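You operate a simulated robot arm through the tools that you are given. There is no shell and no other tool.

The job below is to be done with a simulated robot arm. You get a single attempt, and the scene is never put back.

Task
Make the blue card's salad in the clay mortar and pound it flat.
Fine: as many scoops of each as the card says; use the green ladle from slot three and put it back; pound with the pestle that leans in that mortar and leave it there.

The check looks at the end state, three seconds after you hand in, the way a careful person would. Anything else that was tipped, shoved, dropped, spilled or broken makes it a failure.

Robot
A 6-joint arm with a two-finger parallel gripper, fixed in place. Base frame: the origin is at the foot of the arm, x ahead of it, y to its left, z up; the work surface is at about z = 780. Lengths are in mm, angles in rad, forces in N, time in s.
Its first joint turns from -2.897 to 2.897 rad. Payload 3.91 kg.
The TCP is the grasp point between the finger pads, 30 mm short of the fingertips. In the tool frame z runs along the fingers and y along their closing line. Largest opening 110 mm; finger width 20, thickness 10; the body of the gripper, 48 by 112 mm, starts 55 mm behind the TCP.
Orientation is told as [roll, pitch, yaw] about the base's x, y, z axes, in that order, counted from this pose: with the fingers straight down and closing along the base's y, the tool's x points along the base's -x, its y along +y and its z along -z.

Tools
- The arm moves only by the tool play_rows. Its arguments are lists of equal length, an entry for each row: "translation": the shift along the tool's x, y, z in units of 200 mm (1.0 is 200 mm), a list of three; "dr": the turn, a rotation vector about the tool's x, y, z in units of 120 degrees (1.0 is 120 degrees), a list of three; "grip": the gripper command, from -1 (fully open) to 1 (shut), values between in proportion. In form: {"translation": [[tx, ty, tz], ...], "dr": [[wx, wy, wz], ...], "grip": [grip, ...]}. A call has 1 to 20 rows; each row is the pose to reach, as a shift and turn from the pose commanded when the call began, along the tool's axes at that moment. A call with a number of a shift or a turn outside -1 to 1 is refused whole. Rows are played at 5 a second. More than 50 mm and 0.15 rad between two rows, or a gripper value outside its range, and nothing of the call is played. Where a pose cannot be reached the arm comes as near as it can. A force on the tool above 40 N (or 10 N above the force at the start of the call, whichever is more), or a blocked arm, ends the call early, and 0.2 s more pass. Each finger travels about 108 mm/s and halts on what it meets, pressing with about 45 N; the grip force reading is that of the motor and also rises with nothing between the fingers. The clock runs only during rows and for 0.2 s after the last one: add rows that repeat a pose to give the fingers time. It gives the time, the measured TCP pose, the force on the tool (base axes), the opening and the grip force at its end, in the units of the frame above (readings bear some noise), with the torque about the TCP (base axes, N m) and any sound that the robot's microphone picked up.
- Cameras (640 x 400 px; columns grow to the right, rows downward): "scene" is fixed at [49.1, -499.9, 1572.1]; the picture's right is [0.65, -0.76, 0.00], its down [-0.47, -0.40, -0.79] and it looks along [0.60, 0.51, -0.62] (base axes); focal length 315 px, centre (320, 200). "wrist" rides on the gripper at [72, 17, -103] in the tool frame; the picture's right is [-0.23, 0.97, 0.00], its down [-0.76, -0.18, -0.62] and it looks along [-0.61, -0.14, 0.78] (tool axes); focal length 222 px, centre (320, 200).
- grab_frame(camera): a new picture of that camera. The clock stands still meanwhile.
- probe_pixels(camera, pixels): for up to 12 pixels [column, row] of the newest picture of that camera ("zoom" is the newest enlarged one), the place [x, y, z] in the base frame of the surface seen there, good to about 2 mm. The clock stands still meanwhile.
- enlarge(camera, box): a new picture of the part [left, top, right, bottom] of that camera's present view, enlarged. The clock stands still meanwhile.
- job_done(): hands the job in; it is judged then, once.

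Unless the task says otherwise, let go and move clear before handing in.

The tools are called after ">>>" as a command line: name --argument value ..., lists and objects as JSON in quotes. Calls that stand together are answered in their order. play_rows: Moves the arm, as the interface text tells. Its arguments: {"type":"object","properties":{"translation":{"type":"array"},"dr":{"type":"array"},"grip":{"type":"array"}},"required":["translation","dr","grip"]} The other tools are called the same way: grab_frame (camera) takes a picture; probe_pixels (camera, pixels) gives the place of the surface under pixels of a picture; enlarge (camera, box) takes an enlarged picture of a part of a camera's view; job_done () hands the job in.

At the start:

```text
t: 0.0
position: [548.1, 225.4, 1290.6]
tool_rot: [0.001, -0.001, 0.001]
force: [-0.2, -0.3, 0.2]
moment: [0.03, 0.03, 0.02]
width: 110.1
finger_force: 0.0
```

scene: 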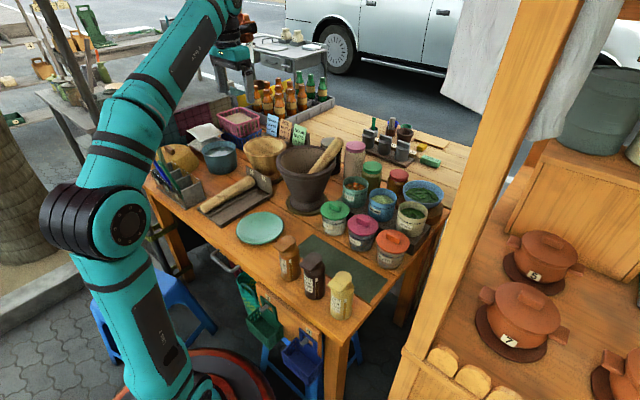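
wrist: 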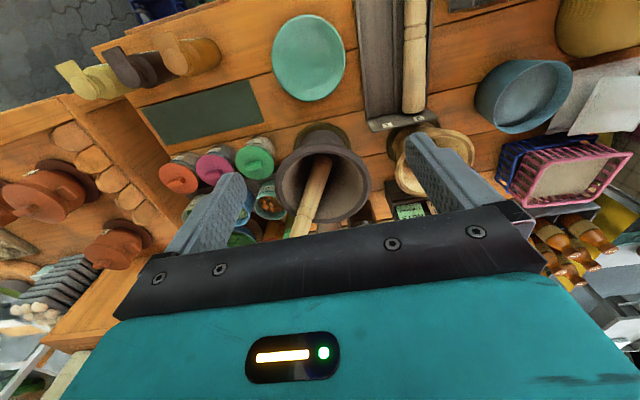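

The scene picture shows a table with a dark clay mortar near (310,175) with a pestle leaning in it, cards near (272,125), jars and a ladle rack near (390,140). I'll enlarge those regions to read the card and find the ladle.

>>> enlarge --camera "scene" --box '[250, 100, 330, 150]'

>>> enlarge --camera "scene" --box '[320, 100, 480, 200]'

>>> enlarge --camera "scene" --box '[260, 120, 460, 270]'

>>> enlarge --camera "scene" --box '[130, 60, 330, 220]'

```text
8.00 times, centred on (290, 125) of scene
```

zoom: 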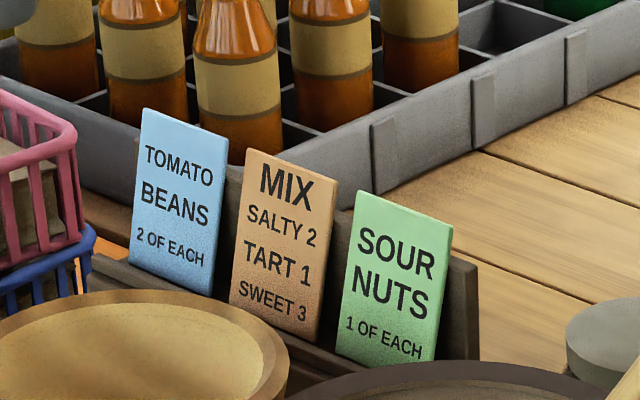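

```text
4.00 times, centred on (400, 150) of scene
```

zoom: 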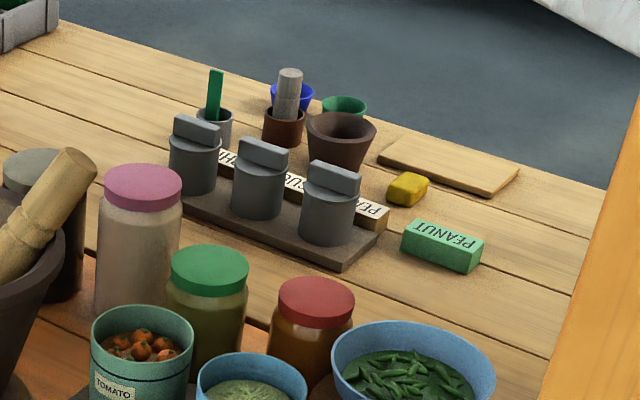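

```text
2.67 times, centred on (360, 195) of scene
```

zoom: 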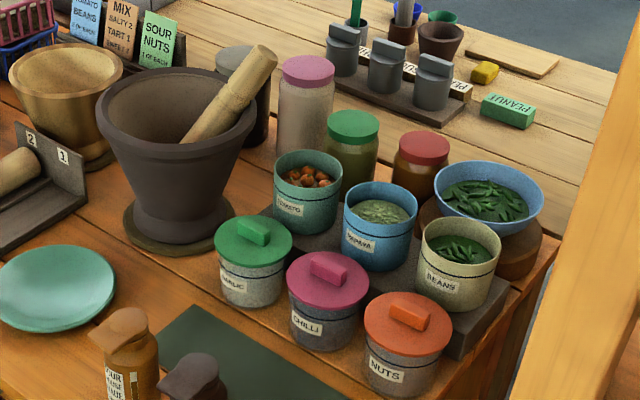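

```text
2.50 times, centred on (230, 140) of scene
```

zoom: 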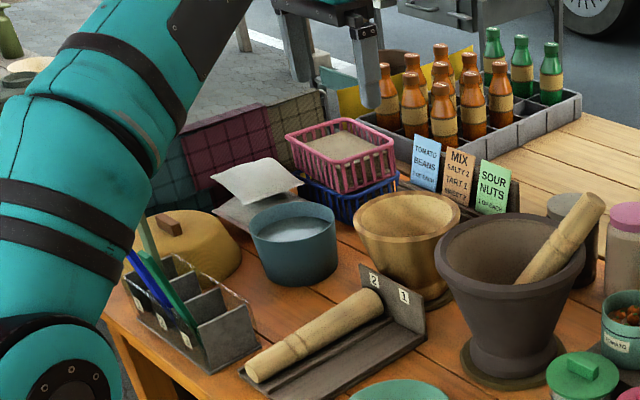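

The blue card reads TOMATO, BEANS, 2 OF EACH; the labelled tins are at (355,190) and (411,215). Next I look closely at the ladle rack near (180,180), the tins and the mortar.

>>> enlarge --camera "scene" --box '[140, 135, 240, 215]'

>>> enlarge --camera "scene" --box '[330, 165, 450, 250]'

>>> enlarge --camera "scene" --box '[260, 130, 360, 220]'

>>> enlarge --camera "wrist" --box '[160, 120, 480, 260]'

```text
5.00 times, centred on (190, 175) of scene
```

zoom: 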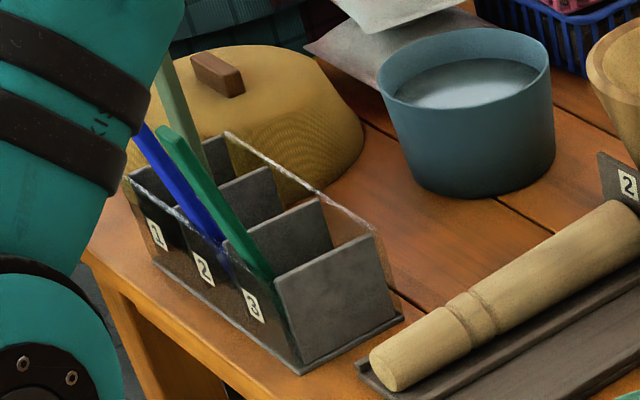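

```text
4.71 times, centred on (390, 208) of scene
```

zoom: 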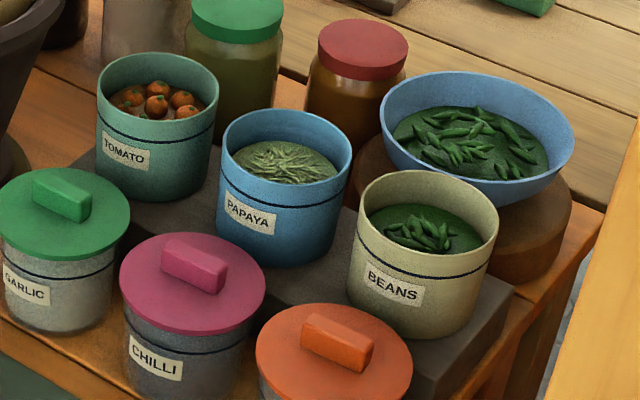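

```text
4.44 times, centred on (310, 175) of scene
```

zoom: 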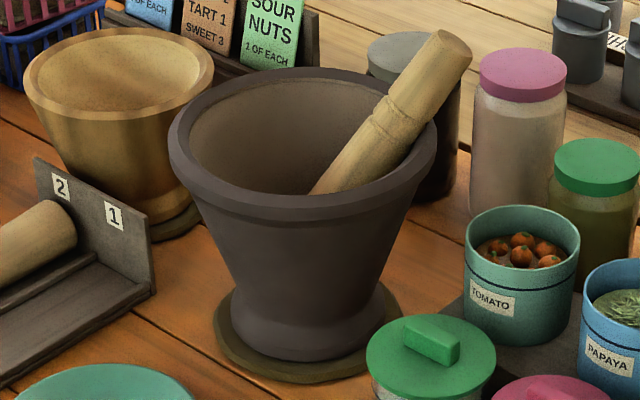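

```text
2.00 times, centred on (320, 190) of wrist
```

zoom: 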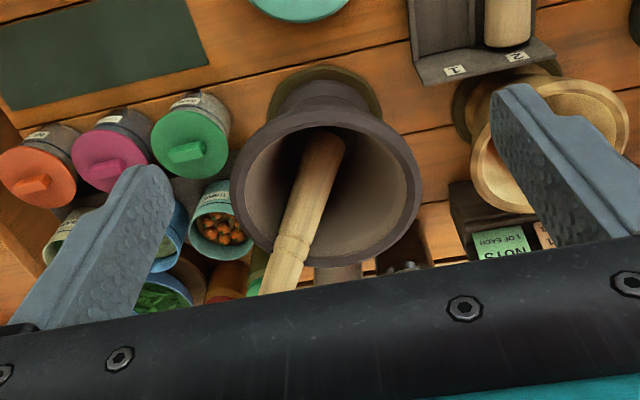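

The rack at (180,185) has slots numbered 1 to 3, and a green handle leans out of slot 3. Now I'll measure places: rack, tins, mortar, pestle.

>>> grab_frame --camera "scene"

>>> probe_pixels --camera "scene" --pixels '[[310, 173], [278, 160], [345, 172], [310, 146], [308, 173], [306, 208], [335, 140], [331, 150], [326, 160], [318, 172], [290, 205], [325, 208]]'

>>> enlarge --camera "scene" --box '[150, 150, 220, 214]'

```text
taken
```

scene: 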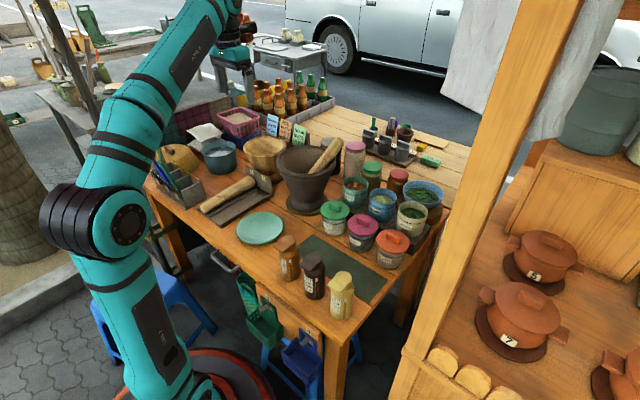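

```text
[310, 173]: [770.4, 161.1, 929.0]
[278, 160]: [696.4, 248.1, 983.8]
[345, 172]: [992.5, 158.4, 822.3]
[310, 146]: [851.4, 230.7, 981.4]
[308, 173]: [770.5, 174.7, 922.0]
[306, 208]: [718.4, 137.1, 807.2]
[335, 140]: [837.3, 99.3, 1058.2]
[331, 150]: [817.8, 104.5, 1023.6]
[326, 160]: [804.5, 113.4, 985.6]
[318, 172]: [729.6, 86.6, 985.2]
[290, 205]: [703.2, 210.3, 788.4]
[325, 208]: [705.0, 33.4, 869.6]
```

```text
6.25 times, centred on (185, 182) of scene
```

zoom: 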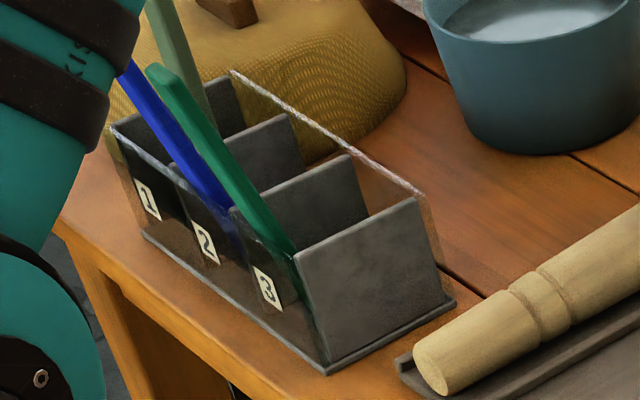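

>>> probe_pixels --camera "zoom" --pixels '[[155, 72], [180, 100], [210, 150], [240, 195], [280, 240], [125, 70], [160, 115], [155, 10], [190, 70], [415, 202], [300, 255], [325, 365]]'

>>> probe_pixels --camera "zoom" --pixels '[[265, 285], [205, 243], [148, 200], [350, 157], [290, 117], [235, 78], [235, 212], [450, 300], [145, 235], [115, 135], [350, 230], [290, 150]]'

```text
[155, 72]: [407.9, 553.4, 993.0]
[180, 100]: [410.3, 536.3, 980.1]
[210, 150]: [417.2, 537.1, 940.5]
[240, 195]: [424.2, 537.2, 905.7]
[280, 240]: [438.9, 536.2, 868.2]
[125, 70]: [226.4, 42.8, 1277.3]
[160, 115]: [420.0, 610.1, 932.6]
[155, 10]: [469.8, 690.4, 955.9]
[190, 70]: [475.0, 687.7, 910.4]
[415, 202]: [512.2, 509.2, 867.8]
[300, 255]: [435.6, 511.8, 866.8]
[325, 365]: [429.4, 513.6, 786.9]
```

```text
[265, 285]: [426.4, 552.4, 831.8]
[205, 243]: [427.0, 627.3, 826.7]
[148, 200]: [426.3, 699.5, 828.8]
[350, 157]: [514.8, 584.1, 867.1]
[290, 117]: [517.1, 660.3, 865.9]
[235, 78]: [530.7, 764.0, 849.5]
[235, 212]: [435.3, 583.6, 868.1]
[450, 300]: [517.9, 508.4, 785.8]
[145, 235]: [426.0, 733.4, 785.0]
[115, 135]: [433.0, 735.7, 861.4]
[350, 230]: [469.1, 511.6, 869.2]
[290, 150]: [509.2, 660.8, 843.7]
```

The rack spans x 426–517, y 510–735, top z≈868, and the green handle rises out of slot 3 to about (408,545,993), leaning toward the robot. I'll bring the arm over to look at it with the wrist camera.

>>> play_rows --translation '[[0.12, 0.16, 0.03], [0.24, 0.33, 0.06], [0.36, 0.5, 0.09], [0.48, 0.66, 0.12], [0.6, 0.83, 0.16], [0.74, 1.0, 0.2]]' --dr '[[0, 0, 0], [0, 0, 0], [0, 0, 0], [0, 0, 0], [0, 0, 0], [0, 0, 0]]' --grip '[-1, -1, -1, -1, -1, -1]'

>>> play_rows --translation '[[0.08, 0.12, 0.1], [0.16, 0.24, 0.2], [0.24, 0.36, 0.3], [0.3, 0.48, 0.4], [0.35, 0.6, 0.5]]' --dr '[[0, 0, 0], [0, 0, 0], [0, 0, 0], [0, 0, 0], [0, 0, 0]]' --grip '[-1, -1, -1, -1, -1]'

>>> grab_frame --camera "wrist"

>>> grab_frame --camera "scene"

```text
t: 1.4
position: [402.4, 424.7, 1249.5]
tool_rot: [0.0, -0.002, 0.0]
force: [0.7, -0.8, 0.0]
moment: [-0.02, -0.02, -0.02]
width: 109.9
finger_force: 0.0
```

```text
t: 2.6
position: [330.0, 543.6, 1151.4]
tool_rot: [0.003, -0.002, -0.002]
force: [-0.3, -0.2, 0.0]
moment: [0.06, -0.01, -0.01]
width: 110.3
finger_force: 0.0
```

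```text
taken
```

wrist: 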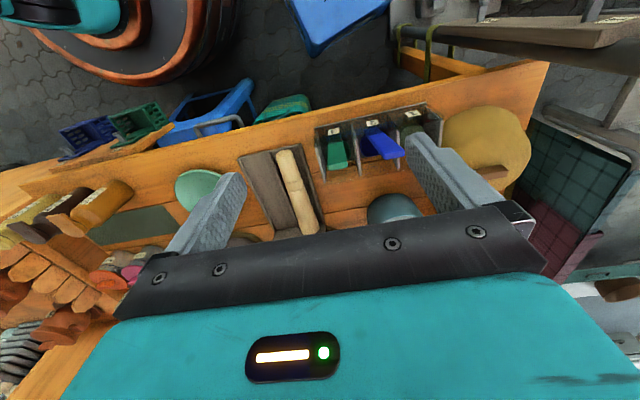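

```text
taken
```

scene: 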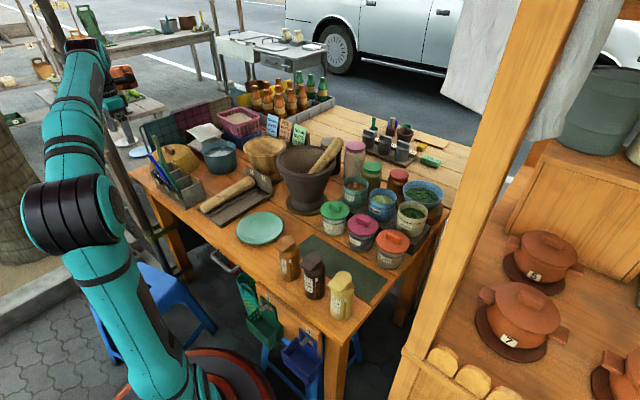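

The wrist view shows the rack at (375,140) with the green handle at (337,150). I'll enlarge both views around it.

>>> enlarge --camera "wrist" --box '[290, 90, 450, 190]'

>>> enlarge --camera "scene" --box '[140, 140, 220, 210]'

>>> enlarge --camera "scene" --box '[235, 265, 325, 345]'

```text
4.00 times, centred on (370, 140) of wrist
```

zoom: 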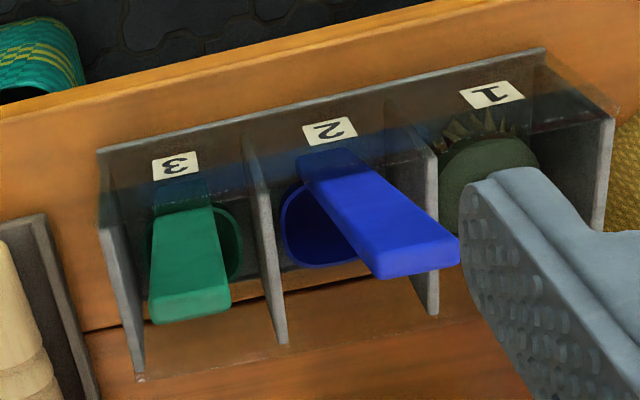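

```text
5.71 times, centred on (180, 175) of scene
```

zoom: 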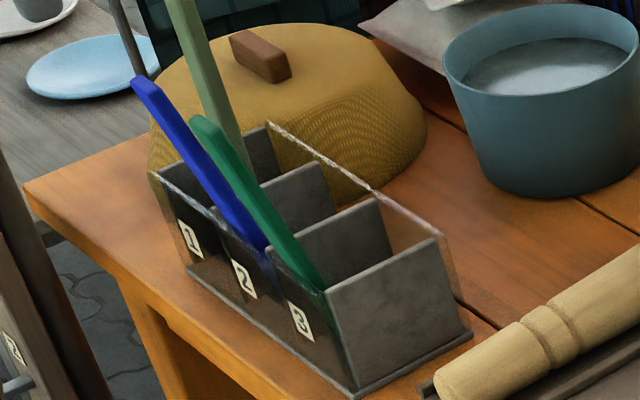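

```text
5.00 times, centred on (280, 305) of scene
```

zoom: 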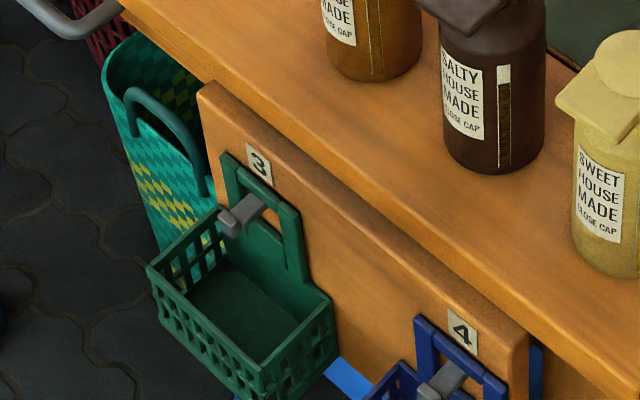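

>>> enlarge --camera "wrist" --box '[300, 100, 400, 180]'

>>> probe_pixels --camera "wrist" --pixels '[[329, 163], [345, 160], [330, 150], [342, 148], [328, 170], [347, 167], [336, 142], [348, 150], [326, 180], [318, 140], [325, 130], [357, 150]]'

```text
5.00 times, centred on (350, 140) of wrist
```

zoom: 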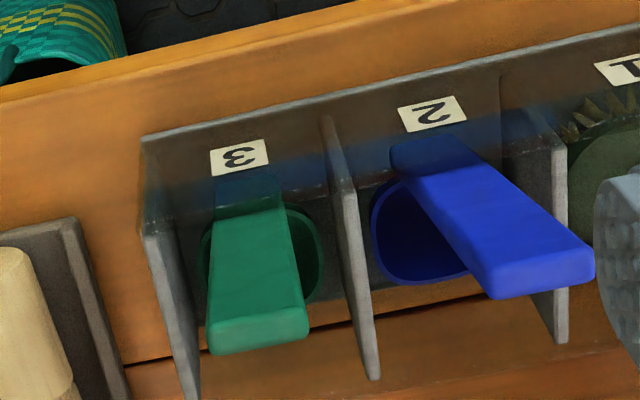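

```text
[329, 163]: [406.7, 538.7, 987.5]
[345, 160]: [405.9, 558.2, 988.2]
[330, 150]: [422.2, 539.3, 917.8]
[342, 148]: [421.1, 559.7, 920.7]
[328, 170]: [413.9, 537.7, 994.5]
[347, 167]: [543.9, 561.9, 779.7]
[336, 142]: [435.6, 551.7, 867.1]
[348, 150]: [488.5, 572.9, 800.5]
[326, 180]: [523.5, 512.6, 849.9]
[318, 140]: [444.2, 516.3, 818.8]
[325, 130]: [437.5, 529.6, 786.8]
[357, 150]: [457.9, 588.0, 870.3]
```

>>> probe_pixels --camera "zoom" --pixels '[[205, 250], [203, 290], [290, 210], [315, 230], [322, 260], [310, 290], [300, 240], [305, 265], [250, 210], [222, 200], [280, 200], [260, 335]]'

>>> probe_pixels --camera "zoom" --pixels '[[375, 215], [400, 180], [378, 260], [420, 280], [465, 275], [400, 220], [430, 255], [260, 345], [215, 340], [303, 330], [340, 300], [250, 290]]'

```text
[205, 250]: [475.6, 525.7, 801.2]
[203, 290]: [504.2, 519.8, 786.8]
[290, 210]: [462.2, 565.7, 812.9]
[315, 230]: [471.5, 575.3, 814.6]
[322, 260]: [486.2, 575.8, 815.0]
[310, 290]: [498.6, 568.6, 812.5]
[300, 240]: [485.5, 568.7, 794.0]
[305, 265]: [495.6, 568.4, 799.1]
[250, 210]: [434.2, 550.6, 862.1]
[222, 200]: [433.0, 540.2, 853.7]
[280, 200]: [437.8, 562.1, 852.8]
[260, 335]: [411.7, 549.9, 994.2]
```

```text
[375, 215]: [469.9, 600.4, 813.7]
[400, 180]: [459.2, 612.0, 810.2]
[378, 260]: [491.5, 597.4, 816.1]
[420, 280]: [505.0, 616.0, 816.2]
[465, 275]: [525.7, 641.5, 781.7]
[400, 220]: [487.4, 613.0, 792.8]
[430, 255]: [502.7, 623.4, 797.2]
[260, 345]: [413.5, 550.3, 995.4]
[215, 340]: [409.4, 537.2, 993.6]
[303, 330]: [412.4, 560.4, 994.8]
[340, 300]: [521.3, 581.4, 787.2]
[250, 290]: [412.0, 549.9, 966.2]
```

The green ladle's cup rim is level at z≈814 with centre near (478,551), and the handle leans ~13.5° back toward the robot. Now I'll measure the tins.

>>> enlarge --camera "scene" --box '[330, 165, 450, 250]'

>>> probe_pixels --camera "zoom" --pixels '[[97, 85], [157, 58], [217, 85], [155, 108], [157, 105], [130, 95], [180, 100], [158, 86], [185, 85], [150, 120], [155, 195], [140, 115]]'

>>> probe_pixels --camera "zoom" --pixels '[[358, 210], [430, 172], [497, 215], [425, 255], [420, 225], [440, 240], [390, 225], [430, 210], [465, 235], [400, 210], [420, 335], [455, 215]]'

>>> probe_pixels --camera "zoom" --pixels '[[282, 112], [220, 150], [350, 150], [285, 185], [235, 20], [360, 50], [478, 75], [475, 140], [575, 140], [335, 350], [380, 130], [300, 330]]'

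```text
4.71 times, centred on (390, 208) of scene
```

zoom: 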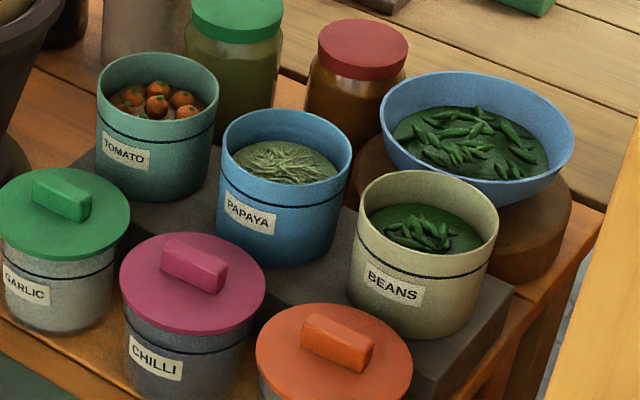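

```text
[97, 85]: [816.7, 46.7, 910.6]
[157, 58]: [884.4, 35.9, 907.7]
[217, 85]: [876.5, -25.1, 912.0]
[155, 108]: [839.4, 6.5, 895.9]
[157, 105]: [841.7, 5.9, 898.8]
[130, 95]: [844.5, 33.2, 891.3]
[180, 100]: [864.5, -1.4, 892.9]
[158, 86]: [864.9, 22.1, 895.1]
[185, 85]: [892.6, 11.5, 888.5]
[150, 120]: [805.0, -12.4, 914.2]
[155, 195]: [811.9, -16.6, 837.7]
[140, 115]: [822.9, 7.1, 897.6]
```

```text
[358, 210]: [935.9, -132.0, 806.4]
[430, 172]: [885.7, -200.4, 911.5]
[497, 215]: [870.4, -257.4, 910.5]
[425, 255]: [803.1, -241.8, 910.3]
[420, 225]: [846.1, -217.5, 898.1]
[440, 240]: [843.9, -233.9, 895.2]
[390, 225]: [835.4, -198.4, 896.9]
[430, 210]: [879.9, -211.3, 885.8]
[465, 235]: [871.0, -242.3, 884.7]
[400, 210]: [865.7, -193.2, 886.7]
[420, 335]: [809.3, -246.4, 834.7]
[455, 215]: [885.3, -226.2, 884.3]
```

```text
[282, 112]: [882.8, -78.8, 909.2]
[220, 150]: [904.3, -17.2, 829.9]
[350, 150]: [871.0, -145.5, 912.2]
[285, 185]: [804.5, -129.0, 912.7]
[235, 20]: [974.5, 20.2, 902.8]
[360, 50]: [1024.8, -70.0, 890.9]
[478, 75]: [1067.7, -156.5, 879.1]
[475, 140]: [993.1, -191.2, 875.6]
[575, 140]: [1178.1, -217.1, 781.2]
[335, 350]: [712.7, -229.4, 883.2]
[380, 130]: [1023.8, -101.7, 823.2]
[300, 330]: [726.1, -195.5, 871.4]
```

Tomato tin centre ≈ (846,11), beans tin ≈ (845,-219), rims z≈911, contents near 885–895. Next I check the neighbouring handle tops in the rack before going in for the grip.

>>> enlarge --camera "wrist" --box '[330, 100, 450, 190]'

>>> probe_pixels --camera "zoom" --pixels '[[250, 280], [330, 270], [350, 230], [240, 250], [180, 160], [230, 150]]'

>>> enlarge --camera "scene" --box '[140, 140, 200, 200]'

>>> probe_pixels --camera "zoom" --pixels '[[150, 70], [135, 55], [190, 10], [200, 40], [160, 60], [250, 130]]'

```text
4.44 times, centred on (390, 145) of wrist
```

zoom: 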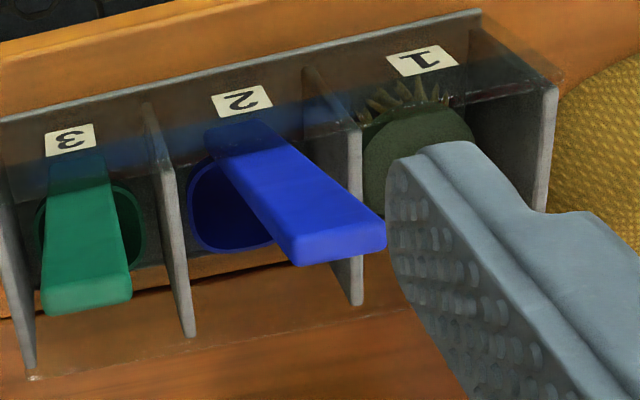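

```text
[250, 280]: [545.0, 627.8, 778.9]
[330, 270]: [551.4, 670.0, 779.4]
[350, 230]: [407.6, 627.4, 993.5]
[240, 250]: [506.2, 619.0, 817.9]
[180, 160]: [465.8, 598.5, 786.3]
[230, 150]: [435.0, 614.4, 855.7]
```

```text
6.67 times, centred on (170, 170) of scene
```

zoom: 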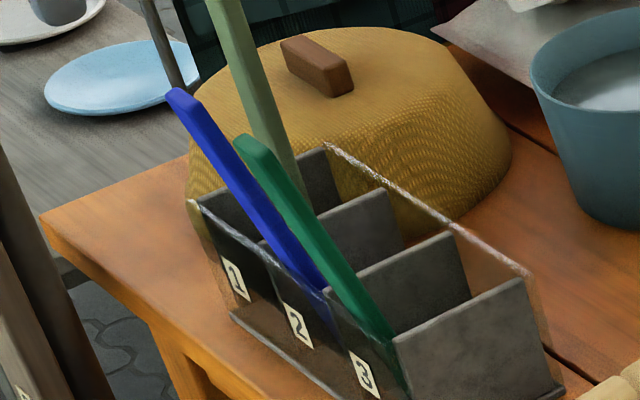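

```text
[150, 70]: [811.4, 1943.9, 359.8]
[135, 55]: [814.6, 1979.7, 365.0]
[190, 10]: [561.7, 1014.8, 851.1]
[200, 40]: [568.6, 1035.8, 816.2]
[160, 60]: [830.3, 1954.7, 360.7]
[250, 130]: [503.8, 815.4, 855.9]
```

>>> probe_pixels --camera "zoom" --pixels '[[180, 95], [225, 10], [245, 60], [265, 110], [245, 145], [285, 185], [240, 140], [340, 280]]'

>>> enlarge --camera "scene" --box '[130, 120, 210, 180]'

```text
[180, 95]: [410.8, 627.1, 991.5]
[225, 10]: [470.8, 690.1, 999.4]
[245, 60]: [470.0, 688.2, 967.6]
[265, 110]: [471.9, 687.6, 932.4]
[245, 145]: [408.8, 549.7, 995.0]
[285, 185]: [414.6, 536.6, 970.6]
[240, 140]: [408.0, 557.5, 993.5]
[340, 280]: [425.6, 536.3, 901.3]
```

```text
6.67 times, centred on (170, 150) of scene
```

zoom: 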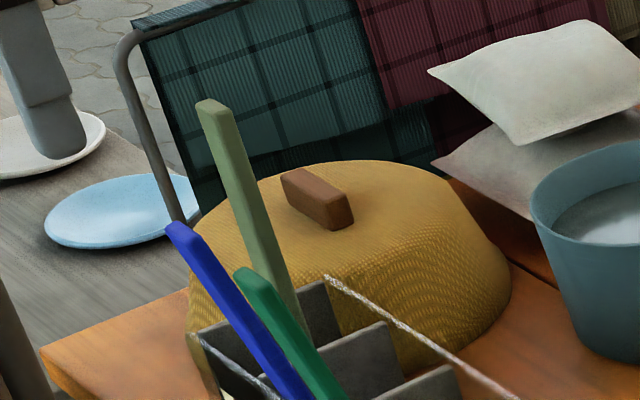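

>>> probe_pixels --camera "zoom" --pixels '[[206, 106], [215, 130], [325, 175], [340, 195], [180, 235], [250, 280], [239, 274], [275, 320], [282, 315], [290, 345]]'

```text
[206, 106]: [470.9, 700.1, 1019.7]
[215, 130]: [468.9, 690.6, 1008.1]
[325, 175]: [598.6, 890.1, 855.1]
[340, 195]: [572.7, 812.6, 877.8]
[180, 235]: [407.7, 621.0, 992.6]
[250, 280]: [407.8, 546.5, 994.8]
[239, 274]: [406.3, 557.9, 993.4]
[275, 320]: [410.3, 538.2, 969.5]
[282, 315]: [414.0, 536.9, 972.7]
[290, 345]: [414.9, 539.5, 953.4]
```

Green handle top: y 536.5–560, front face x≈407 at z 988; the blue handle's top is at (408,627,993), so I'll open only ~60 mm. I'll move above the handle first and check.

>>> play_rows --translation '[[-0.11, 0.005, 0.11], [-0.22, 0.01, 0.22], [-0.33, 0.015, 0.33], [-0.44, 0.019, 0.42], [-0.44, 0.019, 0.42], [-0.44, 0.019, 0.42]]' --dr '[[0, 0, 0], [0, 0, 0], [0, 0, 0], [0, 0, 0], [0, 0, 0], [0, 0, 0]]' --grip '[-0.5, -0.09, -0.09, -0.09, -0.09, -0.09]'

>>> grab_frame --camera "wrist"

>>> enlarge --camera "scene" --box '[120, 80, 240, 200]'

```text
t: 4.0
position: [419.0, 549.9, 1065.5]
tool_rot: [-0.001, -0.002, 0.001]
force: [-0.2, -0.5, -0.2]
moment: [0.0, 0.01, -0.01]
width: 60.0
finger_force: 0.1
```

```text
taken
```

wrist: 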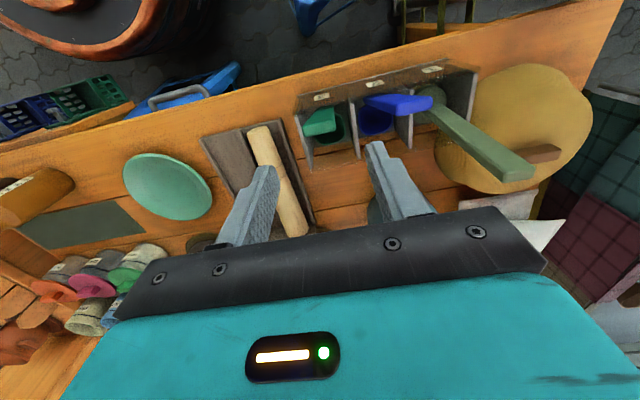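

```text
3.33 times, centred on (180, 140) of scene
```

zoom: 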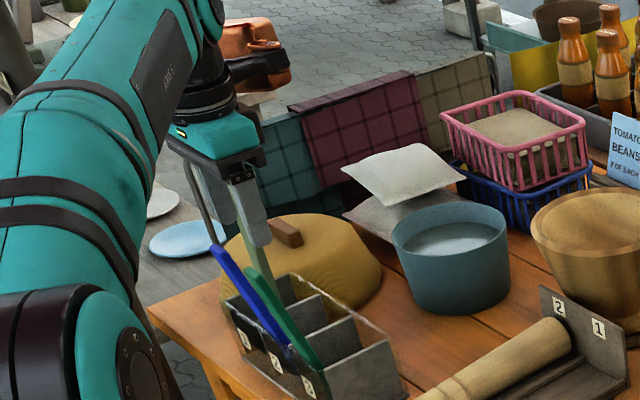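

The gripper sits at (419,550,1065) straight above the green handle, opening 60. I descend 107 mm and close on the handle.

>>> play_rows --translation '[[0.0, -0.005, 0.1], [0.0, -0.005, 0.2], [0.0, -0.005, 0.3], [0.0, -0.005, 0.4], [0.0, -0.005, 0.47], [0.0, -0.005, 0.535], [0.0, -0.005, 0.535]]' --dr '[[0, 0, 0], [0, 0, 0], [0, 0, 0], [0, 0, 0], [0, 0, 0], [0, 0, 0], [0, 0, 0]]' --grip '[-0.09, -0.09, -0.09, -0.09, -0.09, -0.09, -0.09]'

>>> grab_frame --camera "wrist"

>>> enlarge --camera "scene" --box '[140, 100, 220, 200]'

```text
t: 5.6
position: [420.0, 548.6, 957.7]
tool_rot: [0.0, -0.002, 0.0]
force: [0.3, -0.1, -0.9]
moment: [-0.01, -0.01, -0.03]
width: 59.9
finger_force: 0.1
```

```text
taken
```

wrist: 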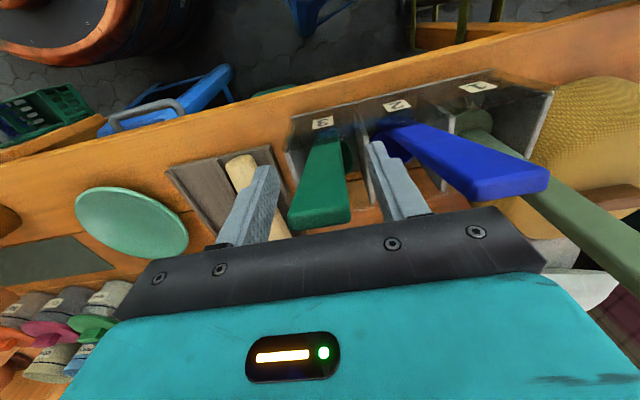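

```text
4.00 times, centred on (180, 150) of scene
```

zoom: 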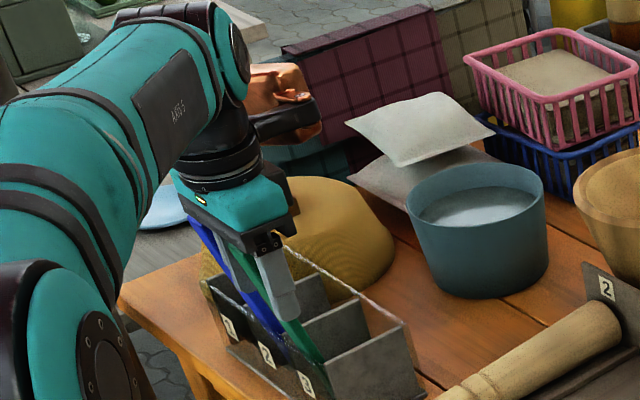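

The green handle lies between the fingers. I close on it.

>>> play_rows --translation '[[0, 0, 0], [0, 0, 0], [0, 0, 0], [0, 0, 0], [0, 0, 0], [0, 0, 0]]' --dr '[[0, 0, 0], [0, 0, 0], [0, 0, 0], [0, 0, 0], [0, 0, 0], [0, 0, 0]]' --grip '[0.3, 0.5, 0.6, 0.8, 1.0, 1.0]'

>>> grab_frame --camera "wrist"

```text
t: 7.0
position: [418.6, 547.6, 958.7]
tool_rot: [0.001, -0.002, 0.0]
force: [0.0, 0.2, -0.6]
moment: [-0.01, 0.02, 0.01]
width: 27.2
finger_force: 44.9
```

```text
taken
```

wrist: 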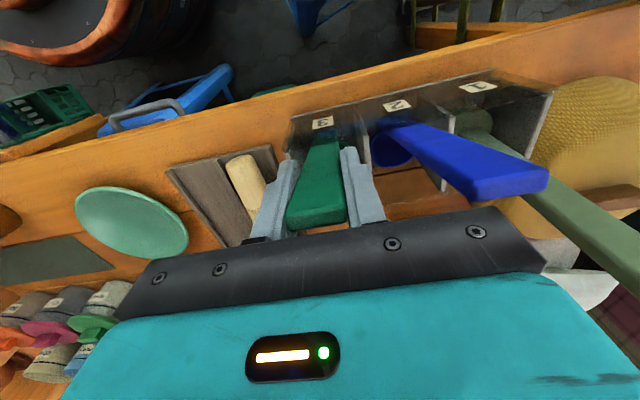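

The grip holds at 27.2 mm width, 44.9 N. I lift straight up 200 mm and look.

>>> play_rows --translation '[[0, 0, -0.05], [0, 0, -0.12], [0, 0, -0.22], [0, 0, -0.34], [0, 0, -0.46], [0, 0, -0.6], [0, 0, -0.74], [0, 0, -0.88], [0, 0, -1.0]]' --dr '[[0, 0, 0], [0, 0, 0], [0, 0, 0], [0, 0, 0], [0, 0, 0], [0, 0, 0], [0, 0, 0], [0, 0, 0], [0, 0, 0]]' --grip '[1, 1, 1, 1, 1, 1, 1, 1, 1]'

>>> grab_frame --camera "wrist"

>>> enlarge --camera "scene" --box '[120, 60, 240, 200]'

```text
t: 9.0
position: [418.5, 548.1, 1159.3]
tool_rot: [0.0, -0.002, 0.0]
force: [-0.4, 0.0, -0.5]
moment: [-0.02, 0.07, 0.0]
width: 27.1
finger_force: 45.0
```

```text
taken
```

wrist: 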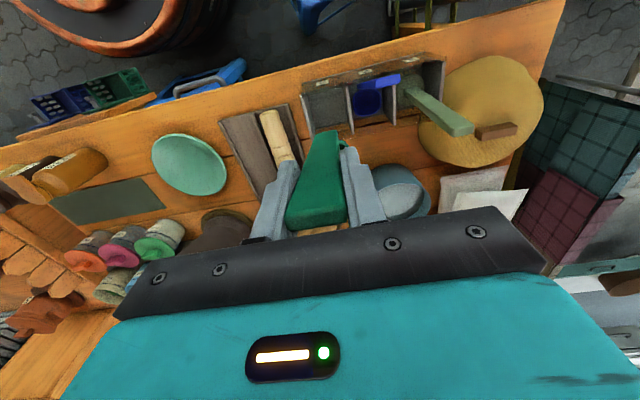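

```text
2.86 times, centred on (180, 130) of scene
```

zoom: 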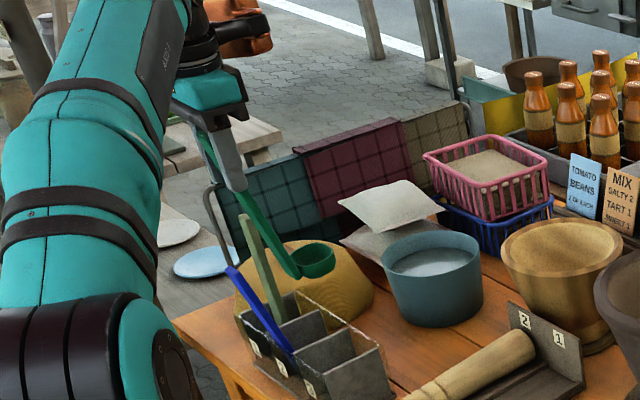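

The ladle came free and hangs below the gripper; the cup shows at (315,260) of the zoom. I probe its rim to know the cup's place against the TCP.

>>> enlarge --camera "scene" --box '[160, 120, 200, 170]'

>>> enlarge --camera "wrist" --box '[270, 110, 390, 210]'

```text
8.00 times, centred on (180, 145) of scene
```

zoom: 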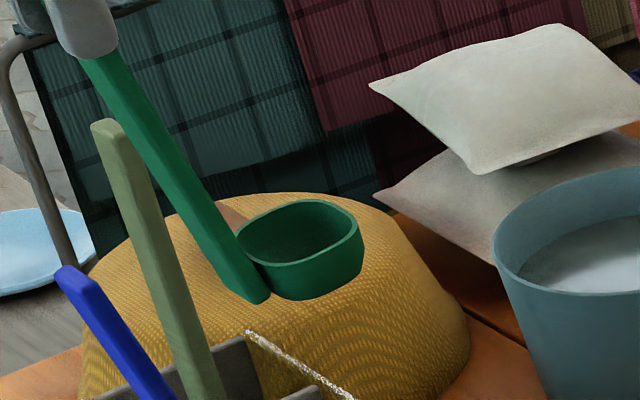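

```text
4.00 times, centred on (330, 160) of wrist
```

zoom: 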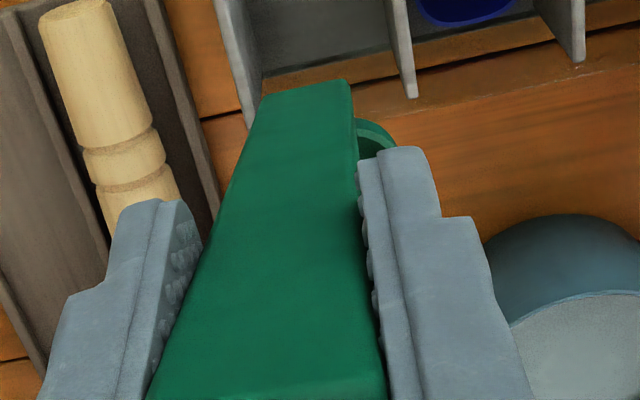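

>>> enlarge --camera "scene" --box '[160, 120, 200, 170]'

>>> probe_pixels --camera "zoom" --pixels '[[240, 232], [285, 205], [330, 202], [358, 225], [355, 245], [320, 258], [280, 262], [300, 230], [325, 285], [360, 270], [262, 298], [310, 300]]'

```text
8.00 times, centred on (180, 145) of scene
```

zoom: 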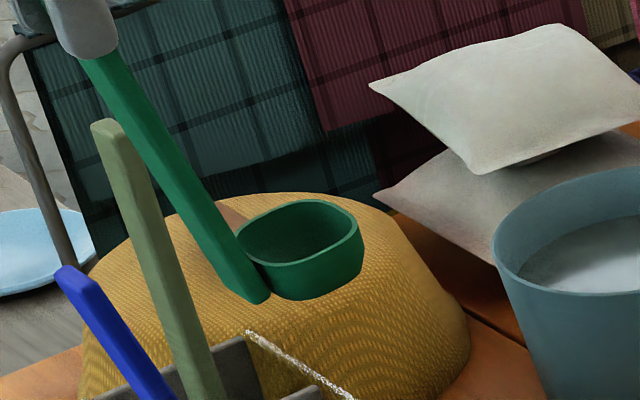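

```text
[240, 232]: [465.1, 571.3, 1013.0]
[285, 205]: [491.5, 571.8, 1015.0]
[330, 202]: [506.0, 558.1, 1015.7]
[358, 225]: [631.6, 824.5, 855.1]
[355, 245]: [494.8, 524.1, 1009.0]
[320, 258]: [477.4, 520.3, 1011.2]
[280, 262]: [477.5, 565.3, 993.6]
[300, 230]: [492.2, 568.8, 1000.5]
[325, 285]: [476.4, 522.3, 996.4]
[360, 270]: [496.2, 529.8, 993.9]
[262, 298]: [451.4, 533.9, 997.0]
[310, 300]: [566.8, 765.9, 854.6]
```

Cup rim sits 145 mm below the TCP, its centre about 61 mm ahead (x 452–507, y 520–572), bottom about 172 mm below. I'll raise and carry the empty ladle high over everything to above the tomato tin.

>>> play_rows --translation '[[-0.03, 0, -0.15], [-0.07, -0.05, -0.3], [-0.13, -0.18, -0.42], [-0.2, -0.32, -0.5], [-0.28, -0.48, -0.55], [-0.35, -0.64, -0.55], [-0.42, -0.8, -0.55]]' --dr '[[0, 0, 0], [0, 0, 0], [0, 0, 0], [0, 0, 0], [0, 0, 0], [0, 0, 0], [0, 0, 0]]' --grip '[1, 1, 1, 1, 1, 1, 1]'

>>> play_rows --translation '[[-0.12, -0.16, 0], [-0.24, -0.32, 0], [-0.36, -0.48, 0], [-0.48, -0.64, 0], [-0.6, -0.8, 0], [-0.7, -0.96, 0]]' --dr '[[0, 0, 0], [0, 0, 0], [0, 0, 0], [0, 0, 0], [0, 0, 0], [0, 0, 0]]' --grip '[1, 1, 1, 1, 1, 1]'

>>> play_rows --translation '[[-0.12, -0.16, 0], [-0.24, -0.32, 0], [-0.36, -0.48, 0], [-0.48, -0.64, 0], [-0.6, -0.78, 0], [-0.725, -0.91, 0]]' --dr '[[0, 0, 0], [0, 0, 0], [0, 0, 0], [0, 0, 0], [0, 0, 0], [0, 0, 0]]' --grip '[1, 1, 1, 1, 1, 1]'

>>> grab_frame --camera "scene"

>>> grab_frame --camera "wrist"

```text
t: 10.6
position: [502.4, 386.2, 1269.7]
tool_rot: [0.0, -0.003, 0.002]
force: [0.9, 0.4, -0.5]
moment: [-0.04, 0.01, 0.02]
width: 27.4
finger_force: 45.2
```

```text
t: 12.0
position: [641.1, 194.4, 1272.2]
tool_rot: [0.001, -0.002, 0.0]
force: [-0.3, 0.5, -1.1]
moment: [-0.01, 0.0, 0.01]
width: 26.7
finger_force: 44.8
```

```text
t: 13.4
position: [779.3, 12.9, 1255.0]
tool_rot: [0.0, -0.007, 0.002]
force: [-0.6, 0.7, -0.2]
moment: [-0.05, -0.03, 0.0]
width: 27.3
finger_force: 45.2
out of reach, approached as far as the arm can: row 5, 6
```

```text
taken
```

scene: 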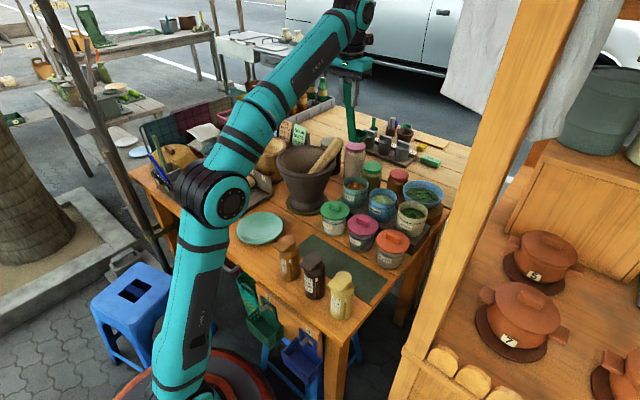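

```text
taken
```

wrist: 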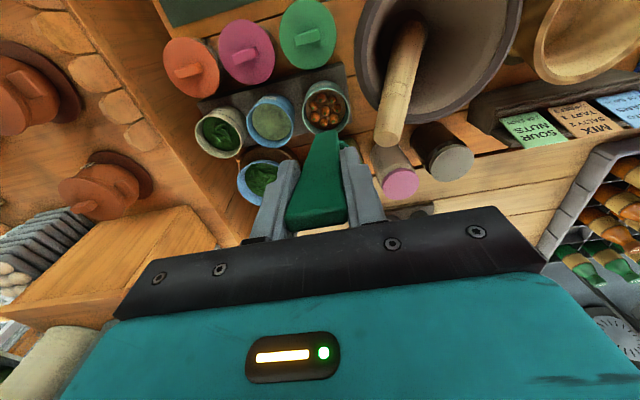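

The arm fell a little short at that height (779,13,1255), but the cup hangs above the tomato tin. I descend 120 mm and re-measure.

>>> play_rows --translation '[[0, 0, 0.12], [0, 0, 0.24], [0, 0, 0.36], [0, 0, 0.48], [0, 0, 0.6], [0, 0, 0.6]]' --dr '[[0, 0, 0], [0, 0, 0], [0, 0, 0], [0, 0, 0], [0, 0, 0], [0, 0, 0]]' --grip '[1, 1, 1, 1, 1, 1]'

>>> grab_frame --camera "wrist"

>>> enlarge --camera "scene" --box '[320, 100, 440, 220]'

```text
t: 14.8
position: [780.4, 12.4, 1134.3]
tool_rot: [-0.001, -0.001, 0.001]
force: [-0.8, -0.4, -0.6]
moment: [-0.04, 0.0, -0.02]
width: 27.3
finger_force: 45.0
```

```text
taken
```

wrist: 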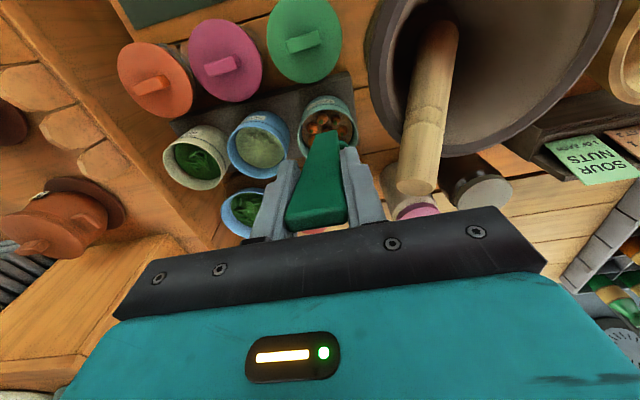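

```text
3.33 times, centred on (380, 160) of scene
```

zoom: 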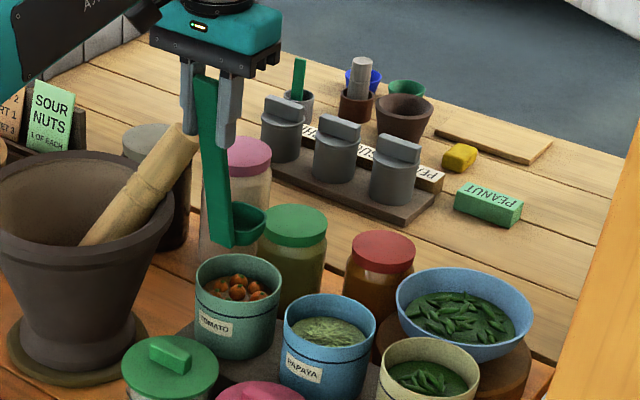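

The ladle hangs above the tomato tin at TCP (780,12,1134). I probe cup and tin rim to align them.

>>> enlarge --camera "scene" --box '[340, 150, 400, 210]'

>>> probe_pixels --camera "zoom" --pixels '[[120, 200], [320, 200], [220, 200], [220, 250]]'

```text
6.67 times, centred on (370, 180) of scene
```

zoom: 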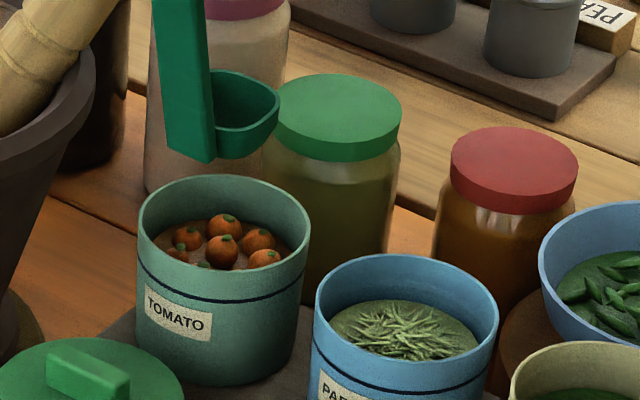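

```text
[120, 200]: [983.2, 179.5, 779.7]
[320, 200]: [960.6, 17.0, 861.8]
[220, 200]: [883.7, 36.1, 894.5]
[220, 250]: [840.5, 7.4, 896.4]
```

>>> probe_pixels --camera "zoom" --pixels '[[145, 205], [222, 178], [302, 215], [295, 248], [160, 245], [141, 215], [306, 235], [220, 76], [272, 95], [235, 128], [270, 115], [212, 155]]'

>>> probe_pixels --camera "zoom" --pixels '[[155, 238], [290, 240], [185, 240], [222, 225], [258, 240], [265, 258], [200, 220], [280, 240], [245, 222], [170, 225], [235, 150], [255, 150]]'

```text
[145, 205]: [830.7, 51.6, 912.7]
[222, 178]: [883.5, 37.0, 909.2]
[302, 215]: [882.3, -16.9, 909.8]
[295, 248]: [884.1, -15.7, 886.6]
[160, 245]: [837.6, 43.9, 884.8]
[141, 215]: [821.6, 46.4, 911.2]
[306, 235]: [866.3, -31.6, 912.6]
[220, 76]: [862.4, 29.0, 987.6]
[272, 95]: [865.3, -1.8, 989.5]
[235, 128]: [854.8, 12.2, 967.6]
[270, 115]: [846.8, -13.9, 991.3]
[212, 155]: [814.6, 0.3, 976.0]
```

```text
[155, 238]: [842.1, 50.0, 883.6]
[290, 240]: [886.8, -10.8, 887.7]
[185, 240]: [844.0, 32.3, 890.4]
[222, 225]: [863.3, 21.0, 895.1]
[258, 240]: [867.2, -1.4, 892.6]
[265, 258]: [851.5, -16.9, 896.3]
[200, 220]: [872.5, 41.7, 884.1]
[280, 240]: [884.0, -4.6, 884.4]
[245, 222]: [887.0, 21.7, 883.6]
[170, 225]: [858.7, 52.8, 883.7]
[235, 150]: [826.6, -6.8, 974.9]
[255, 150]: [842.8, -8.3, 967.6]
```

Tin inner radius ≈44 about (847.5,9.6); the cup+handle should be centred with TCP at (790.5,11.6). I shift 10 mm forward, then lower until the cup bottom just reaches the tomatoes, and look.

>>> play_rows --translation '[[-0.03, -0.004, 0.0], [-0.05, -0.004, 0.04], [-0.05, -0.004, 0.12], [-0.05, -0.004, 0.2], [-0.05, -0.004, 0.28], [-0.05, -0.004, 0.335], [-0.05, -0.004, 0.335]]' --dr '[[0, 0, 0], [0, 0, 0], [0, 0, 0], [0, 0, 0], [0, 0, 0], [0, 0, 0], [0, 0, 0]]' --grip '[1, 1, 1, 1, 1, 1, 1]'

>>> enlarge --camera "scene" --box '[330, 150, 390, 210]'

>>> grab_frame --camera "wrist"

```text
t: 16.4
position: [791.2, 13.1, 1067.2]
tool_rot: [0.001, 0.0, 0.001]
force: [0.2, 0.4, -0.5]
moment: [-0.01, -0.01, -0.01]
width: 27.3
finger_force: 44.9
```

```text
6.67 times, centred on (360, 180) of scene
```

zoom: 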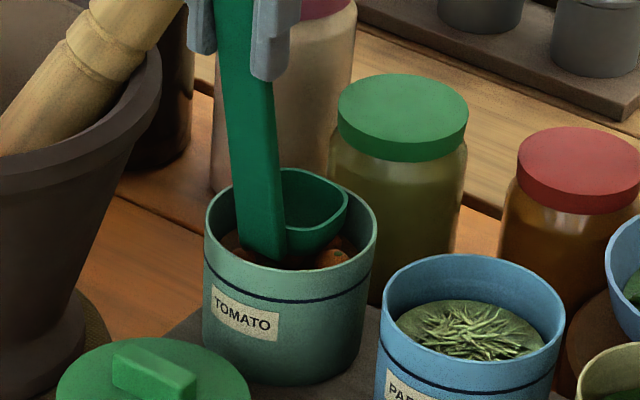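

```text
taken
```

wrist: 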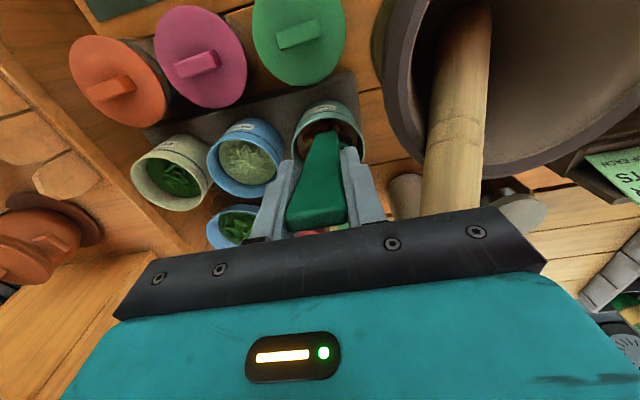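

The cup is well inside the tin with no contact force; tomatoes seen at (330,255) of the zoom. I lower another 15 mm slowly.

>>> play_rows --translation '[[0, 0, 0.02], [0, 0, 0.04], [0, 0, 0.06], [0, 0, 0.075], [0, 0, 0.075]]' --dr '[[0, 0, 0], [0, 0, 0], [0, 0, 0], [0, 0, 0], [0, 0, 0]]' --grip '[1, 1, 1, 1, 1]'

>>> enlarge --camera "scene" --box '[330, 150, 390, 210]'

```text
t: 17.6
position: [792.2, 11.3, 1052.7]
tool_rot: [-0.001, -0.001, -0.001]
force: [-0.1, 0.4, -0.5]
moment: [0.0, -0.01, 0.01]
width: 27.2
finger_force: 44.6
```

```text
6.67 times, centred on (360, 180) of scene
```

zoom: 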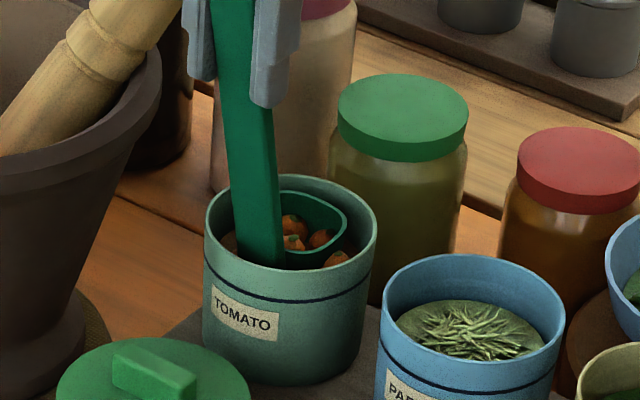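

No force, and tomatoes show inside the cup; it seems the contents let the cup sink in. I lower on until the cup rim is just below the surface.

>>> play_rows --translation '[[0, 0, 0.03], [0, 0, 0.06], [0, 0, 0.09], [0, 0, 0.12], [0, 0, 0.145], [0, 0, 0.145]]' --dr '[[0, 0, 0], [0, 0, 0], [0, 0, 0], [0, 0, 0], [0, 0, 0], [0, 0, 0]]' --grip '[1, 1, 1, 1, 1, 1]'

>>> enlarge --camera "scene" --box '[330, 150, 390, 210]'

```text
t: 19.0
position: [790.6, 12.3, 1021.8]
tool_rot: [0.0, -0.002, 0.001]
force: [-0.1, 0.4, 0.0]
moment: [0.01, 0.05, -0.07]
width: 27.1
finger_force: 45.1
```

```text
6.67 times, centred on (360, 180) of scene
```

zoom: 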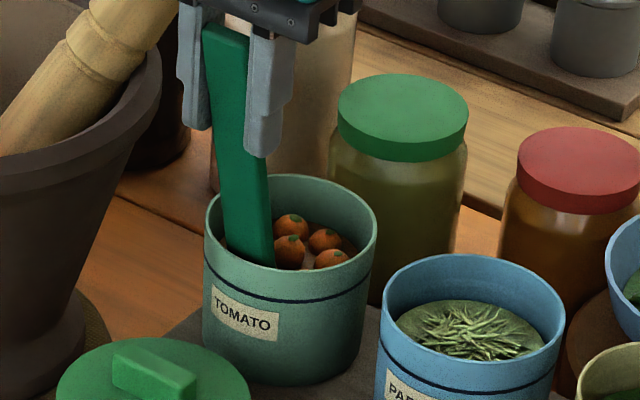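

The cup is submerged now with no force. I lift straight up 110 mm and look into the cup.

>>> play_rows --translation '[[0, 0, -0.04], [0, 0, -0.1], [0, 0, -0.18], [0, 0, -0.26], [0, 0, -0.34], [0, 0, -0.42], [0, 0, -0.5], [0, 0, -0.55]]' --dr '[[0, 0, 0], [0, 0, 0], [0, 0, 0], [0, 0, 0], [0, 0, 0], [0, 0, 0], [0, 0, 0], [0, 0, 0]]' --grip '[1, 1, 1, 1, 1, 1, 1, 1]'

>>> enlarge --camera "scene" --box '[330, 140, 390, 200]'

```text
t: 20.8
position: [789.8, 13.0, 1132.8]
tool_rot: [0.001, -0.002, 0.001]
force: [0.2, -0.4, 0.0]
moment: [-0.02, 0.01, -0.02]
width: 27.6
finger_force: 45.0
```

```text
6.67 times, centred on (360, 170) of scene
```

zoom: 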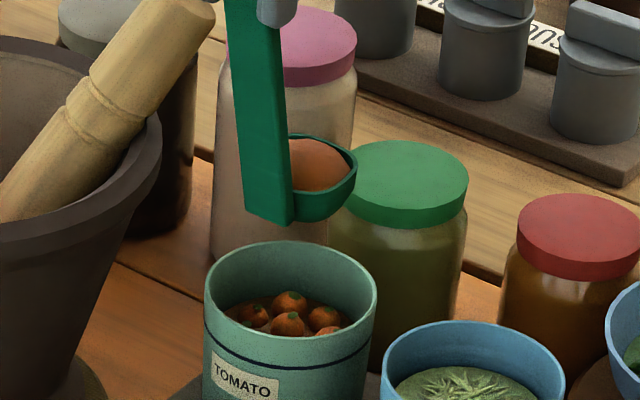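

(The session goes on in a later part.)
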